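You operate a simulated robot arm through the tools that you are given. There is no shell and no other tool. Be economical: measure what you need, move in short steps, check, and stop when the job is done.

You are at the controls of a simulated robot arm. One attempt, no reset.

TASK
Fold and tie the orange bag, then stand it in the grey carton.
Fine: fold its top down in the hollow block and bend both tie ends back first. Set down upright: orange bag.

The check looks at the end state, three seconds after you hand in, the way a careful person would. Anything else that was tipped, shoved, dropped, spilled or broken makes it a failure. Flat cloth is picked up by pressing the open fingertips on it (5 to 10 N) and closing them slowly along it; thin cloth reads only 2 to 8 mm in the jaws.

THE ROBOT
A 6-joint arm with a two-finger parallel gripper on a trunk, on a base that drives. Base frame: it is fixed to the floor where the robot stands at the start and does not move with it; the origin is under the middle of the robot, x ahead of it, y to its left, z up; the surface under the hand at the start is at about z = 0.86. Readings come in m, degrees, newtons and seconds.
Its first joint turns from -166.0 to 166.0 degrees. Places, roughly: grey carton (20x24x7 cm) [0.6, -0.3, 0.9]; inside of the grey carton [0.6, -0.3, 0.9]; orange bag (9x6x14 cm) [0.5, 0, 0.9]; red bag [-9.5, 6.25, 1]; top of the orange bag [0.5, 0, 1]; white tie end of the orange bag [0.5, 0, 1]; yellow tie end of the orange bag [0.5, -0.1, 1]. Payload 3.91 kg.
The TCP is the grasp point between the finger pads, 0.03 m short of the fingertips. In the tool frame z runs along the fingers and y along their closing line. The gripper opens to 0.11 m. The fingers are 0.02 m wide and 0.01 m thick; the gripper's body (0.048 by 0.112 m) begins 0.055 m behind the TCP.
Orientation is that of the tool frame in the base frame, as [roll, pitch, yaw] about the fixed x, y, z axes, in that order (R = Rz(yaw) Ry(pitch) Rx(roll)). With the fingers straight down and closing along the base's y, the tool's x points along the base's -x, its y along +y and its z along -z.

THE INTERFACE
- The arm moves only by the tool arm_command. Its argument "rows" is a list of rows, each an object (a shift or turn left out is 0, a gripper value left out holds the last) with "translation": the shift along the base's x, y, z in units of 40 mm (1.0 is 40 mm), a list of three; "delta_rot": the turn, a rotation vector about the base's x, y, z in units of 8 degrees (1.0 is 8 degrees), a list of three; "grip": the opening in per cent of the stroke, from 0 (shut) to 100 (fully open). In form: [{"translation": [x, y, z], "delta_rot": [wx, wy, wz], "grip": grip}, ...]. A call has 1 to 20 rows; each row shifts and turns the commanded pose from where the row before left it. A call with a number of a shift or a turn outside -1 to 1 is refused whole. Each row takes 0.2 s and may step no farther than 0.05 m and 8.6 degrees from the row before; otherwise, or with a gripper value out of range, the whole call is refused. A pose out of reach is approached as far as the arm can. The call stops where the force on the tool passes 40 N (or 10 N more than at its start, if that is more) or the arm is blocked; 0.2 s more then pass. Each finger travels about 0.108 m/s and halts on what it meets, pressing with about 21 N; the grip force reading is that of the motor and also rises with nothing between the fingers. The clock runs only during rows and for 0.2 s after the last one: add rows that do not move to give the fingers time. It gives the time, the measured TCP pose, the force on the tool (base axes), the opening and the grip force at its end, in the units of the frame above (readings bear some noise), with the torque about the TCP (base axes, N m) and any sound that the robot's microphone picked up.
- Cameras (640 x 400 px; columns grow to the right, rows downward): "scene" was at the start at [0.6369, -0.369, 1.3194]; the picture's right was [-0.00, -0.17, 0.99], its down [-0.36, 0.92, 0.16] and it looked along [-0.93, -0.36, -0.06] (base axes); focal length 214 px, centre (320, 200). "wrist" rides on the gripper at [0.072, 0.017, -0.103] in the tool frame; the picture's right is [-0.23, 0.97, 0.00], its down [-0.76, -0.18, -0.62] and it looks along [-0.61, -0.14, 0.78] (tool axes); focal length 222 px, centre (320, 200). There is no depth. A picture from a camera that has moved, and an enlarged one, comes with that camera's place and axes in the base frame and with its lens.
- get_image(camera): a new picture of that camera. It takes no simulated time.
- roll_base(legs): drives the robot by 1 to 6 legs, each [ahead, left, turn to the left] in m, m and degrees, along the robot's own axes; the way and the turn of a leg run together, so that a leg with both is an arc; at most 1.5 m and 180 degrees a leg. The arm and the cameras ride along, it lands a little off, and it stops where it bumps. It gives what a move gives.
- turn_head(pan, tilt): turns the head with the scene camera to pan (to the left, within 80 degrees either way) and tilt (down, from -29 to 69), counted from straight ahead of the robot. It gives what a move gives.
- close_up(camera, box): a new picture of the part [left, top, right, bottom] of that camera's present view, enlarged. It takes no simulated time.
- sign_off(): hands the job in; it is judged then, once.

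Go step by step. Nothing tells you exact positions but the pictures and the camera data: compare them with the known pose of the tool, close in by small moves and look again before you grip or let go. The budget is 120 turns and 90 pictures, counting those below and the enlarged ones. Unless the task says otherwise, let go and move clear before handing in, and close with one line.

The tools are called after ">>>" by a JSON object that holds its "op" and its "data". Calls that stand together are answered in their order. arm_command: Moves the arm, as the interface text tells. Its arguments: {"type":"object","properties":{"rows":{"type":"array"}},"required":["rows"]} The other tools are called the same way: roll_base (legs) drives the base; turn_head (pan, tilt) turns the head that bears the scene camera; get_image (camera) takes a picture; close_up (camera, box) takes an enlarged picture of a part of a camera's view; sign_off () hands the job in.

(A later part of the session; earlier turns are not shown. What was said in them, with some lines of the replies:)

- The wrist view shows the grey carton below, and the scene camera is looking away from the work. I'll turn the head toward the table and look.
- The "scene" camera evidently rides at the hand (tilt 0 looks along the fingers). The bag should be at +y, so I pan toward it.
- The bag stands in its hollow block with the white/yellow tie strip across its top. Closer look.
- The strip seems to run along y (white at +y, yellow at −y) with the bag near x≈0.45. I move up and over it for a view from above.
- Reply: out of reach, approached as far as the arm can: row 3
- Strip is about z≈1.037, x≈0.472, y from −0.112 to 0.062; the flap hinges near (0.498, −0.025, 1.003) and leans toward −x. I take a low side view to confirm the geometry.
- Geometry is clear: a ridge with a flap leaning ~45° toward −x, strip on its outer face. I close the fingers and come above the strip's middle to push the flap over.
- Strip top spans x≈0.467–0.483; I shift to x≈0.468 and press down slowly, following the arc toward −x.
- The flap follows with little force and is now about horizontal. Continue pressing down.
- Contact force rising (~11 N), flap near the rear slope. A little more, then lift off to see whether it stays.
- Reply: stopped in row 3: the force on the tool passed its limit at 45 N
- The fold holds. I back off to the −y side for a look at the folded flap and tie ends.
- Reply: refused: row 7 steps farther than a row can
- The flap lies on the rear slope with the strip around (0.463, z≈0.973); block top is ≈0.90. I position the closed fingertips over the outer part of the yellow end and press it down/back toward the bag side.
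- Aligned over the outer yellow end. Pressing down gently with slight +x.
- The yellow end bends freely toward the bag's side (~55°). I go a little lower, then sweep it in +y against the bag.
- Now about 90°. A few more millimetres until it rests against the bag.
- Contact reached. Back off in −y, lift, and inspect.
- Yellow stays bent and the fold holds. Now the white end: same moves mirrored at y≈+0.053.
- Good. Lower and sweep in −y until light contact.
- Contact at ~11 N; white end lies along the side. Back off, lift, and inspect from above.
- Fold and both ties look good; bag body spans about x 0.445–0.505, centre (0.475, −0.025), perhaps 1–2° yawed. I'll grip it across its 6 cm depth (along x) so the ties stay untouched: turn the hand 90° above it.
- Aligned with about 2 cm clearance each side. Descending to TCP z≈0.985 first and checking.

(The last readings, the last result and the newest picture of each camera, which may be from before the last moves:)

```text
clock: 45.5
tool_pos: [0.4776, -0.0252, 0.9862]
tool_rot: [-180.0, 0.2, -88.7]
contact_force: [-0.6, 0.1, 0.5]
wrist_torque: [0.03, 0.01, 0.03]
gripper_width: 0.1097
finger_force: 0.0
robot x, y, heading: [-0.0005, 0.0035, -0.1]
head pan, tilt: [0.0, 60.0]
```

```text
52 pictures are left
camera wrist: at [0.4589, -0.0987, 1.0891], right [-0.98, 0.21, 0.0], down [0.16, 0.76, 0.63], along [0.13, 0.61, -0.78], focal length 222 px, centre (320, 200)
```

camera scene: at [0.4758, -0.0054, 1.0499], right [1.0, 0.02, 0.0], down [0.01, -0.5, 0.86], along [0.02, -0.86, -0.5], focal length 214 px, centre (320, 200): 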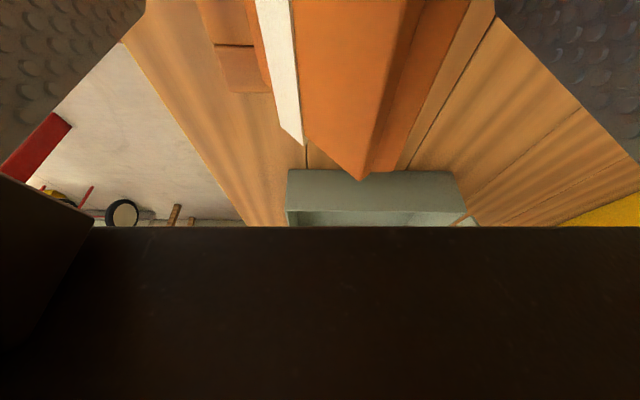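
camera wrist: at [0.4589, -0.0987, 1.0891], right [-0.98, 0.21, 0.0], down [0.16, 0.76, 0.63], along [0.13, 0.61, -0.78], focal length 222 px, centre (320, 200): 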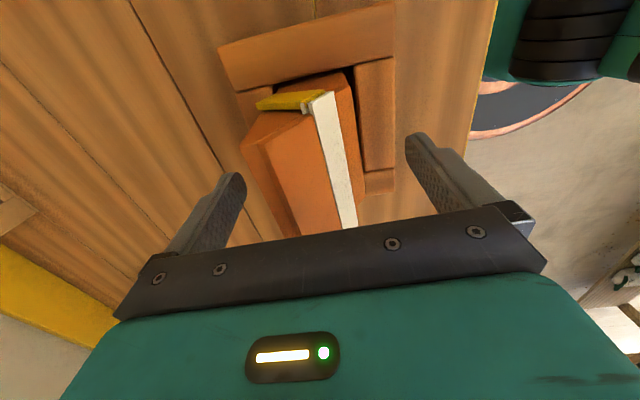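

Ridge measured at z≈1.004, so TCP 0.962 leaves ~1 cm. Down and close slowly.

>>> {"op": "arm_command", "data": {"rows": [{"translation": [0, 0, -0.4]}, {"translation": [0, 0, -0.22]}, {"grip": 80}, {"grip": 65}, {"grip": 55}, {"grip": 45}, {"grip": 40}, {}, {}]}}

>>> {"op": "get_image", "data": {"camera": "wrist"}}

```text
clock: 47.5
tool_pos: [0.476, -0.0237, 0.9613]
tool_rot: [-180.0, 0.2, -88.7]
contact_force: [-8.1, -0.6, -1.8]
wrist_torque: [0.09, 0.47, -0.3]
gripper_width: 0.0542
finger_force: 21.4
robot x, y, heading: [-0.0035, 0.0018, -0.2]
head pan, tilt: [0.0, 60.0]
```

```text
51 pictures are left
camera wrist: at [0.459, -0.098, 1.0637], right [-0.98, 0.21, 0.0], down [0.16, 0.76, 0.63], along [0.13, 0.61, -0.78], focal length 222 px, centre (320, 200)
```

wrist: 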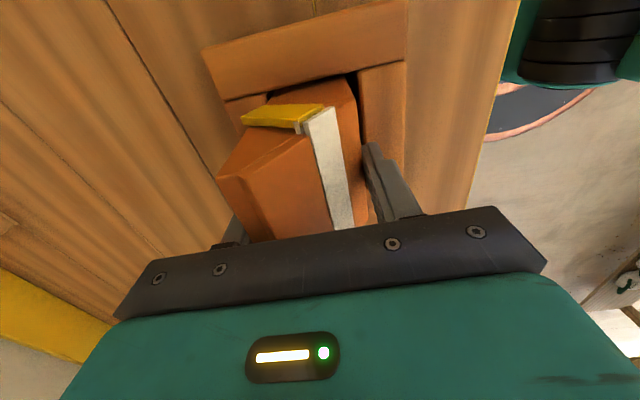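

Gripped at 54 mm with a small sideways load; I relax it by ~2 mm in −x, then lift slowly a little.

>>> {"op": "arm_command", "data": {"rows": [{"translation": [-0.05, 0, 0]}, {}, {"translation": [0, 0, 0.15]}, {"translation": [0, 0, 0.15]}, {"translation": [0, 0, 0.2]}, {}]}}

>>> {"op": "get_image", "data": {"camera": "wrist"}}

```text
clock: 49.0
tool_pos: [0.4741, -0.0239, 0.9806]
tool_rot: [179.9, 0.2, -88.7]
contact_force: [0.3, 0.0, -3.4]
wrist_torque: [-0.04, -0.02, 0.0]
gripper_width: 0.0542
finger_force: 21.2
robot x, y, heading: [-0.0006, -0.0026, 0.3]
head pan, tilt: [0.0, 60.0]
```

```text
50 pictures are left
camera wrist: at [0.4582, -0.0981, 1.0827], right [-0.98, 0.21, 0.0], down [0.16, 0.76, 0.63], along [0.13, 0.61, -0.78], focal length 222 px, centre (320, 200)
```

wrist: 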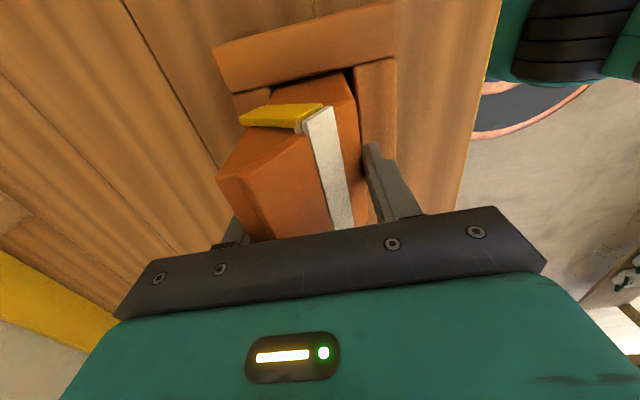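

The bag rises cleanly (≈0.35 kg). Lift straight up clear of the block, then look toward the carton.

>>> {"op": "arm_command", "data": {"rows": [{"translation": [0, 0, 0.5]}, {"translation": [0, 0, 0.6]}, {"translation": [0, 0, 0.7]}, {"translation": [0, 0, 0.7]}, {"translation": [0, 0, 0.5]}, {}]}}

>>> {"op": "turn_head", "data": {"pan": 0, "tilt": 50}}

>>> {"op": "get_image", "data": {"camera": "scene"}}

>>> {"op": "get_image", "data": {"camera": "wrist"}}

```text
clock: 50.4
tool_pos: [0.474, -0.0266, 1.102]
tool_rot: [-180.0, 0.2, -88.7]
contact_force: [-0.5, -0.7, -3.7]
wrist_torque: [-0.03, 0.0, -0.01]
gripper_width: 0.0539
finger_force: 20.8
robot x, y, heading: [-0.0036, 0.0003, 0.2]
head pan, tilt: [0.0, 60.0]
```

```text
clock: 51.1
tool_pos: [0.4739, -0.0242, 1.1015]
tool_rot: [-179.9, 0.2, -88.8]
contact_force: [-0.5, -0.3, -3.0]
wrist_torque: [0.01, 0.06, -0.01]
gripper_width: 0.054
finger_force: 20.6
robot x, y, heading: [0.0037, 0.003, 0.0]
head pan, tilt: [0.0, 50.0]
```

```text
49 pictures are left
camera scene: at [0.4736, 0.0072, 1.1546], right [1.0, 0.02, 0.0], down [0.01, -0.64, 0.76], along [0.02, -0.76, -0.65], focal length 214 px, centre (320, 200)
```

scene: 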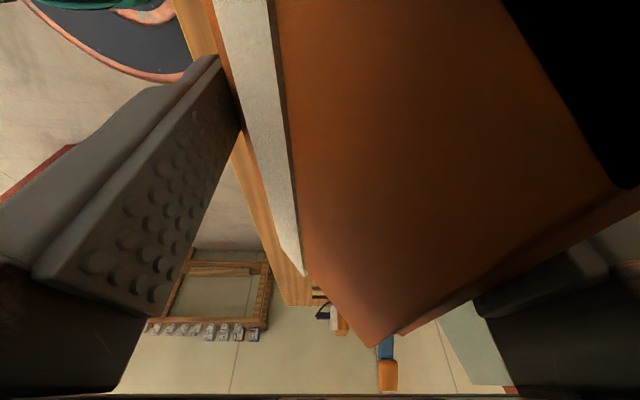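

```text
48 pictures are left
camera wrist: at [0.457, -0.0986, 1.204], right [-0.98, 0.21, 0.0], down [0.16, 0.76, 0.63], along [0.13, 0.61, -0.78], focal length 222 px, centre (320, 200)
```

wrist: 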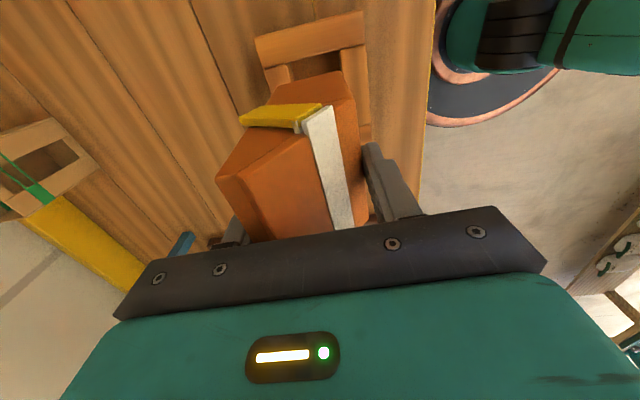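

Bag hangs straight. Carton appears to span about x 0.44–0.67, y −0.24…−0.44 with its lid standing at +x. I carry the bag over, staying high, and look.

>>> {"op": "arm_command", "data": {"rows": [{"translation": [0, -0.5, 0.5]}, {"translation": [0.2, -0.8, 0.3]}, {"translation": [0.3, -0.9, 0]}, {"translation": [0.3, -0.9, 0]}, {"translation": [0.3, -0.9, 0]}, {"translation": [0.3, -0.9, 0]}, {"translation": [0.3, -0.9, 0]}, {"translation": [0.3, -0.9, 0]}, {"translation": [0.1, -0.7, 0]}, {"translation": [0, -0.3, 0]}, {}]}}

>>> {"op": "get_image", "data": {"camera": "wrist"}}

>>> {"op": "turn_head", "data": {"pan": -40, "tilt": 5}}

>>> {"op": "get_image", "data": {"camera": "scene"}}

```text
clock: 53.5
tool_pos: [0.5597, -0.3352, 1.1306]
tool_rot: [180.0, 0.1, -88.7]
contact_force: [-0.1, 0.5, -3.6]
wrist_torque: [-0.01, 0.03, -0.01]
gripper_width: 0.0537
finger_force: 20.9
robot x, y, heading: [-0.0016, -0.0025, 0.0]
head pan, tilt: [0.0, 50.0]
```

```text
47 pictures are left
camera wrist: at [0.5428, -0.4082, 1.2337], right [-0.98, 0.21, 0.0], down [0.16, 0.76, 0.63], along [0.13, 0.61, -0.78], focal length 222 px, centre (320, 200)
```

wrist: 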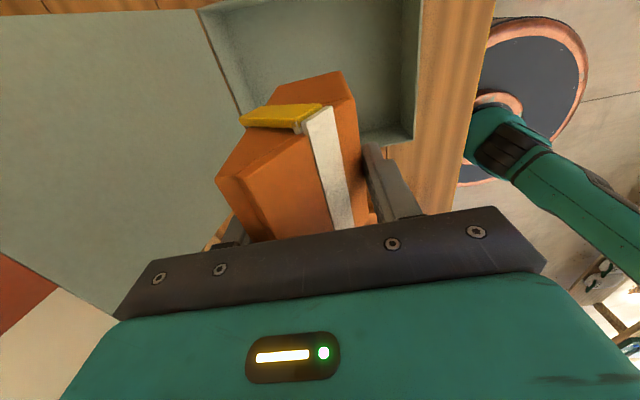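

```text
clock: 54.6
tool_pos: [0.5588, -0.3349, 1.1312]
tool_rot: [-180.0, 0.2, -88.7]
contact_force: [0.8, -0.2, -2.1]
wrist_torque: [0.02, 0.03, -0.01]
gripper_width: 0.0539
finger_force: 21.0
robot x, y, heading: [-0.0026, 0.0014, -0.1]
head pan, tilt: [-40.0, 5.0]
```

```text
46 pictures are left
camera scene: at [0.6168, -0.231, 1.1912], right [0.77, 0.01, 0.64], down [-0.03, -1.0, 0.06], along [0.64, -0.07, -0.76], focal length 214 px, centre (320, 200)
```

scene: 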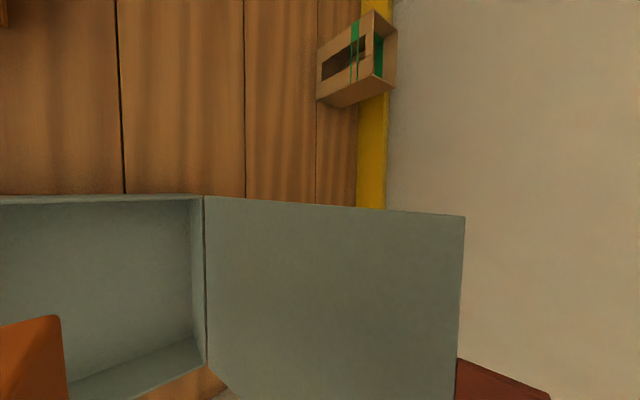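

Carton rim measured: x 0.438–0.668, y −0.442…−0.245, centre (0.553, −0.343). I centre the bag there and descend to just above the floor.

>>> {"op": "arm_command", "data": {"rows": [{"translation": [-0.15, -0.2, 0]}, {"translation": [0, 0, -0.7]}, {"translation": [0, 0, -0.9]}, {"translation": [0, 0, -0.9]}, {"translation": [0, 0, -0.7]}, {"translation": [0, 0, -0.5]}, {}]}}

>>> {"op": "get_image", "data": {"camera": "wrist"}}

>>> {"op": "get_image", "data": {"camera": "scene"}}

```text
clock: 56.2
tool_pos: [0.5522, -0.3411, 0.985]
tool_rot: [-180.0, 0.2, -88.7]
contact_force: [-0.3, -0.7, -2.6]
wrist_torque: [-0.01, -0.01, -0.02]
gripper_width: 0.0539
finger_force: 21.0
robot x, y, heading: [0.0005, -0.0018, 0.2]
head pan, tilt: [-40.0, 5.0]
```

```text
45 pictures are left
camera wrist: at [0.536, -0.4151, 1.0867], right [-0.98, 0.21, 0.0], down [0.16, 0.76, 0.63], along [0.13, 0.61, -0.78], focal length 222 px, centre (320, 200)
```

wrist: 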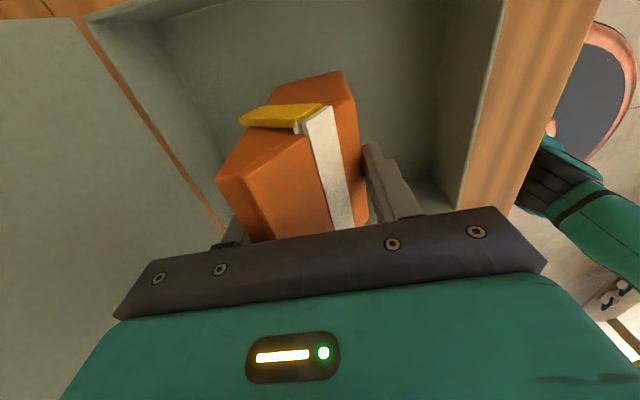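

```text
44 pictures are left
camera scene: at [0.6101, -0.2381, 1.0441], right [0.77, 0.01, 0.64], down [-0.03, -1.0, 0.06], along [0.64, -0.07, -0.76], focal length 214 px, centre (320, 200)
```

scene: 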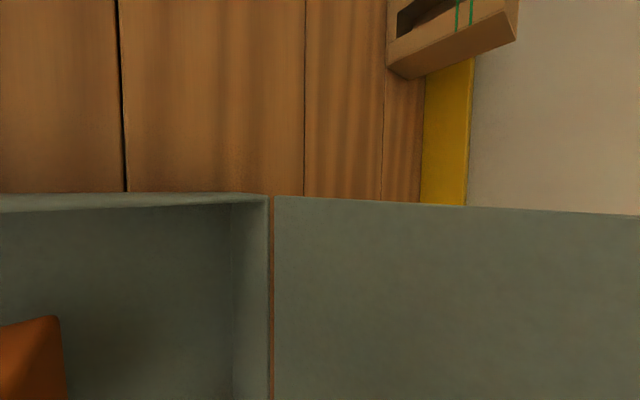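

Inside the carton, well clear of the walls. Lower in small steps and watch for the load to leave the tool.

>>> {"op": "arm_command", "data": {"rows": [{"translation": [0, 0, -0.15]}, {"translation": [0, 0, -0.15]}, {"translation": [0, 0, -0.08]}, {}]}}

```text
clock: 57.2
tool_pos: [0.5534, -0.3422, 0.9693]
tool_rot: [-179.9, 0.2, -88.6]
contact_force: [0.5, -0.1, -2.7]
wrist_torque: [0.0, 0.02, -0.04]
gripper_width: 0.0539
finger_force: 21.7
robot x, y, heading: [0.0023, -0.0007, -0.1]
head pan, tilt: [-40.0, 5.0]
```

>>> {"op": "arm_command", "data": {"rows": [{"translation": [0, 0, -0.05]}, {"translation": [0, 0, -0.05]}, {}]}}

```text
clock: 58.0
tool_pos: [0.552, -0.3416, 0.9651]
tool_rot: [179.9, 0.2, -88.6]
contact_force: [0.3, 0.1, -3.4]
wrist_torque: [-0.02, 0.0, 0.03]
gripper_width: 0.0537
finger_force: 21.3
robot x, y, heading: [-0.0014, 0.0035, 0.0]
head pan, tilt: [-40.0, 5.0]
```

>>> {"op": "arm_command", "data": {"rows": [{"translation": [0, 0, -0.05]}, {}]}}

>>> {"op": "arm_command", "data": {"rows": [{"translation": [0, 0, -0.04]}, {}]}}

```text
clock: 58.6
tool_pos: [0.5511, -0.3412, 0.9642]
tool_rot: [180.0, 0.2, -88.7]
contact_force: [0.0, -0.2, -3.5]
wrist_torque: [0.02, -0.02, -0.01]
gripper_width: 0.0537
finger_force: 21.0
robot x, y, heading: [-0.0017, 0.0006, 0.0]
head pan, tilt: [-40.0, 5.0]
```

```text
clock: 59.2
tool_pos: [0.5539, -0.3409, 0.9616]
tool_rot: [-180.0, 0.2, -88.8]
contact_force: [0.1, 0.0, -2.4]
wrist_torque: [-0.03, 0.02, -0.02]
gripper_width: 0.0541
finger_force: 20.9
robot x, y, heading: [0.0014, -0.0021, -0.0]
head pan, tilt: [-40.0, 5.0]
```

No landing yet; continue in 2 mm steps.

>>> {"op": "arm_command", "data": {"rows": [{"translation": [0, 0, -0.05]}, {}]}}

>>> {"op": "arm_command", "data": {"rows": [{"translation": [0, 0, -0.05]}, {}]}}

```text
clock: 59.8
tool_pos: [0.5518, -0.3408, 0.9591]
tool_rot: [179.9, 0.3, -88.7]
contact_force: [-0.6, 0.6, -3.0]
wrist_torque: [-0.01, 0.01, -0.01]
gripper_width: 0.0538
finger_force: 21.0
robot x, y, heading: [0.0008, -0.0006, -0.0]
head pan, tilt: [-40.0, 5.0]
```

```text
clock: 60.4
tool_pos: [0.5524, -0.3417, 0.9579]
tool_rot: [-180.0, 0.2, -88.8]
contact_force: [0.2, 0.5, -0.5]
wrist_torque: [0.02, 0.11, -0.03]
gripper_width: 0.0537
finger_force: 21.2
robot x, y, heading: [-0.0006, 0.0011, -0.1]
head pan, tilt: [-40.0, 5.0]
```

The load is leaving the tool: it has landed. One more millimetre, then release slowly and symmetrically.

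>>> {"op": "arm_command", "data": {"rows": [{"translation": [0, 0, -0.025]}, {}]}}

>>> {"op": "arm_command", "data": {"rows": [{"grip": 52}, {"grip": 56}, {"grip": 65}, {"grip": 80}, {"grip": 100}, {}, {}]}}

>>> {"op": "get_image", "data": {"camera": "wrist"}}

```text
clock: 61.0
tool_pos: [0.553, -0.3402, 0.9579]
tool_rot: [-179.9, 0.2, -88.7]
contact_force: [3.5, -1.4, 15.2]
wrist_torque: [0.07, 0.19, 0.03]
gripper_width: 0.0538
finger_force: 20.8
robot x, y, heading: [0.0006, 0.0013, 0.0]
head pan, tilt: [-40.0, 5.0]
```

```text
clock: 62.6
tool_pos: [0.552, -0.341, 0.9572]
tool_rot: [-180.0, 0.2, -88.8]
contact_force: [0.3, -0.1, -0.5]
wrist_torque: [0.04, 0.03, 0.01]
gripper_width: 0.1099
finger_force: 0.0
robot x, y, heading: [0.0017, -0.0018, 0.1]
head pan, tilt: [-40.0, 5.0]
```

```text
43 pictures are left
camera wrist: at [0.5358, -0.4148, 1.0597], right [-0.98, 0.21, 0.0], down [0.16, 0.76, 0.63], along [0.13, 0.61, -0.78], focal length 222 px, centre (320, 200)
```

wrist: 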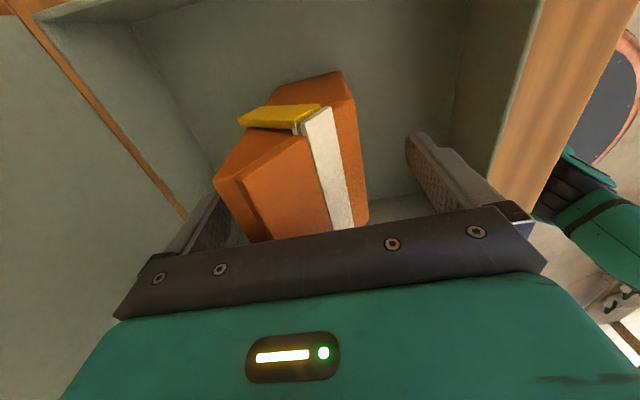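

Released; the bag stands. Lift straight up and inspect.

>>> {"op": "arm_command", "data": {"rows": [{"translation": [0, 0, 0.4]}, {"translation": [0, 0, 1]}, {"translation": [0, 0, 1]}, {"translation": [0, 0, 1]}, {"translation": [0, 0, 1]}, {"translation": [0, 0, 0.6]}, {}]}}

>>> {"op": "turn_head", "data": {"pan": 0, "tilt": 25}}

>>> {"op": "get_image", "data": {"camera": "scene"}}

>>> {"op": "get_image", "data": {"camera": "wrist"}}

```text
clock: 64.2
tool_pos: [0.5538, -0.3409, 1.1567]
tool_rot: [-180.0, 0.2, -88.7]
contact_force: [0.6, 0.1, -0.3]
wrist_torque: [-0.02, 0.01, 0.0]
gripper_width: 0.11
finger_force: 0.0
robot x, y, heading: [0.0, -0.0003, 0.2]
head pan, tilt: [-40.0, 5.0]
```

```text
clock: 65.3
tool_pos: [0.5534, -0.3416, 1.1558]
tool_rot: [-180.0, 0.2, -88.7]
contact_force: [0.5, 1.1, 1.4]
wrist_torque: [-0.02, 0.02, -0.01]
gripper_width: 0.1097
finger_force: 0.2
robot x, y, heading: [-0.0005, 0.0023, 0.1]
head pan, tilt: [0.0, 25.0]
```

```text
42 pictures are left
camera scene: at [0.5525, -0.2721, 1.1937], right [1.0, 0.02, 0.0], down [0.02, -0.91, 0.42], along [0.01, -0.42, -0.91], focal length 214 px, centre (320, 200)
```

scene: 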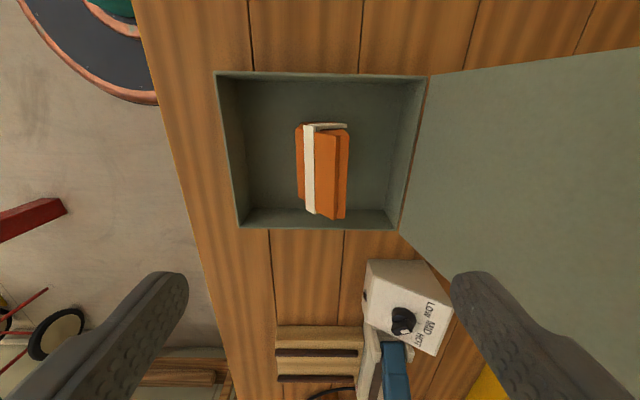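

```text
41 pictures are left
camera wrist: at [0.5367, -0.4155, 1.2581], right [-0.98, 0.21, 0.0], down [0.16, 0.76, 0.63], along [0.13, 0.61, -0.78], focal length 222 px, centre (320, 200)
```

wrist: 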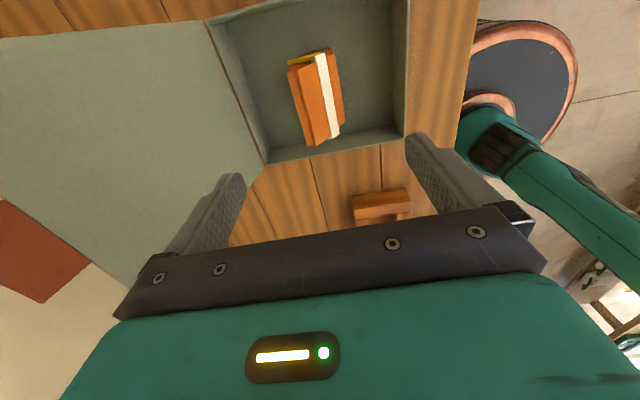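

The bag stands upright mid-carton. A final close check on the fold and both ties.

>>> {"op": "close_up", "data": {"camera": "scene", "box": [270, 105, 380, 230]}}

>>> {"op": "close_up", "data": {"camera": "wrist", "box": [260, 30, 370, 160]}}

```text
3.20 times, centred on (325, 168) of scene
camera zoom: at [0.5525, -0.2721, 1.1937], right [1.0, 0.02, 0.0], down [0.02, -0.91, 0.42], along [0.01, -0.42, -0.91], focal length 686 px, centre (304, 304)
```

zoom: 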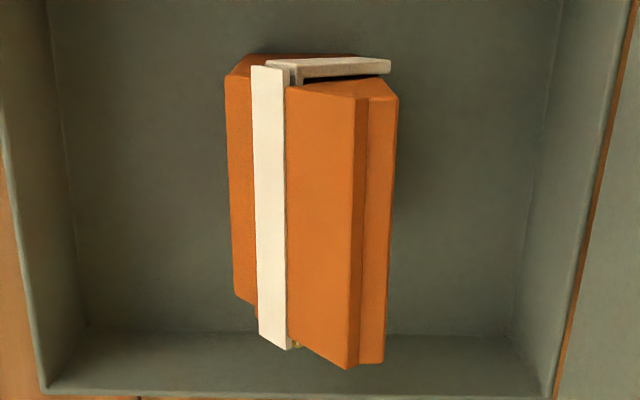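

```text
3.08 times, centred on (315, 95) of wrist
camera zoom: at [0.5367, -0.4155, 1.2581], right [-0.98, 0.21, 0.0], down [0.16, 0.76, 0.63], along [0.13, 0.61, -0.78], focal length 684 px, centre (335, 523)
```

zoom: 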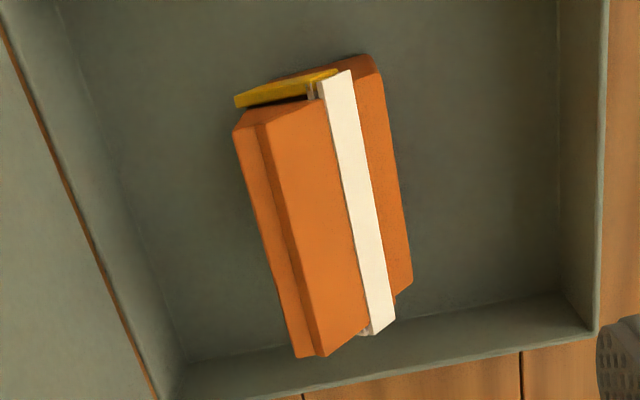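

The bag is upright in the carton with its fold down and both tie ends bent back along its sides. The hand is clear and nothing else looks disturbed, so I'm handing in.

>>> {"op": "sign_off", "data": {}}

```text
The job is handed in.
```

The orange bag's top is folded down, both tie ends are bent back to about 90° along its sides, and it stands upright near the middle of the grey carton. I've handed it in; no result has come back.
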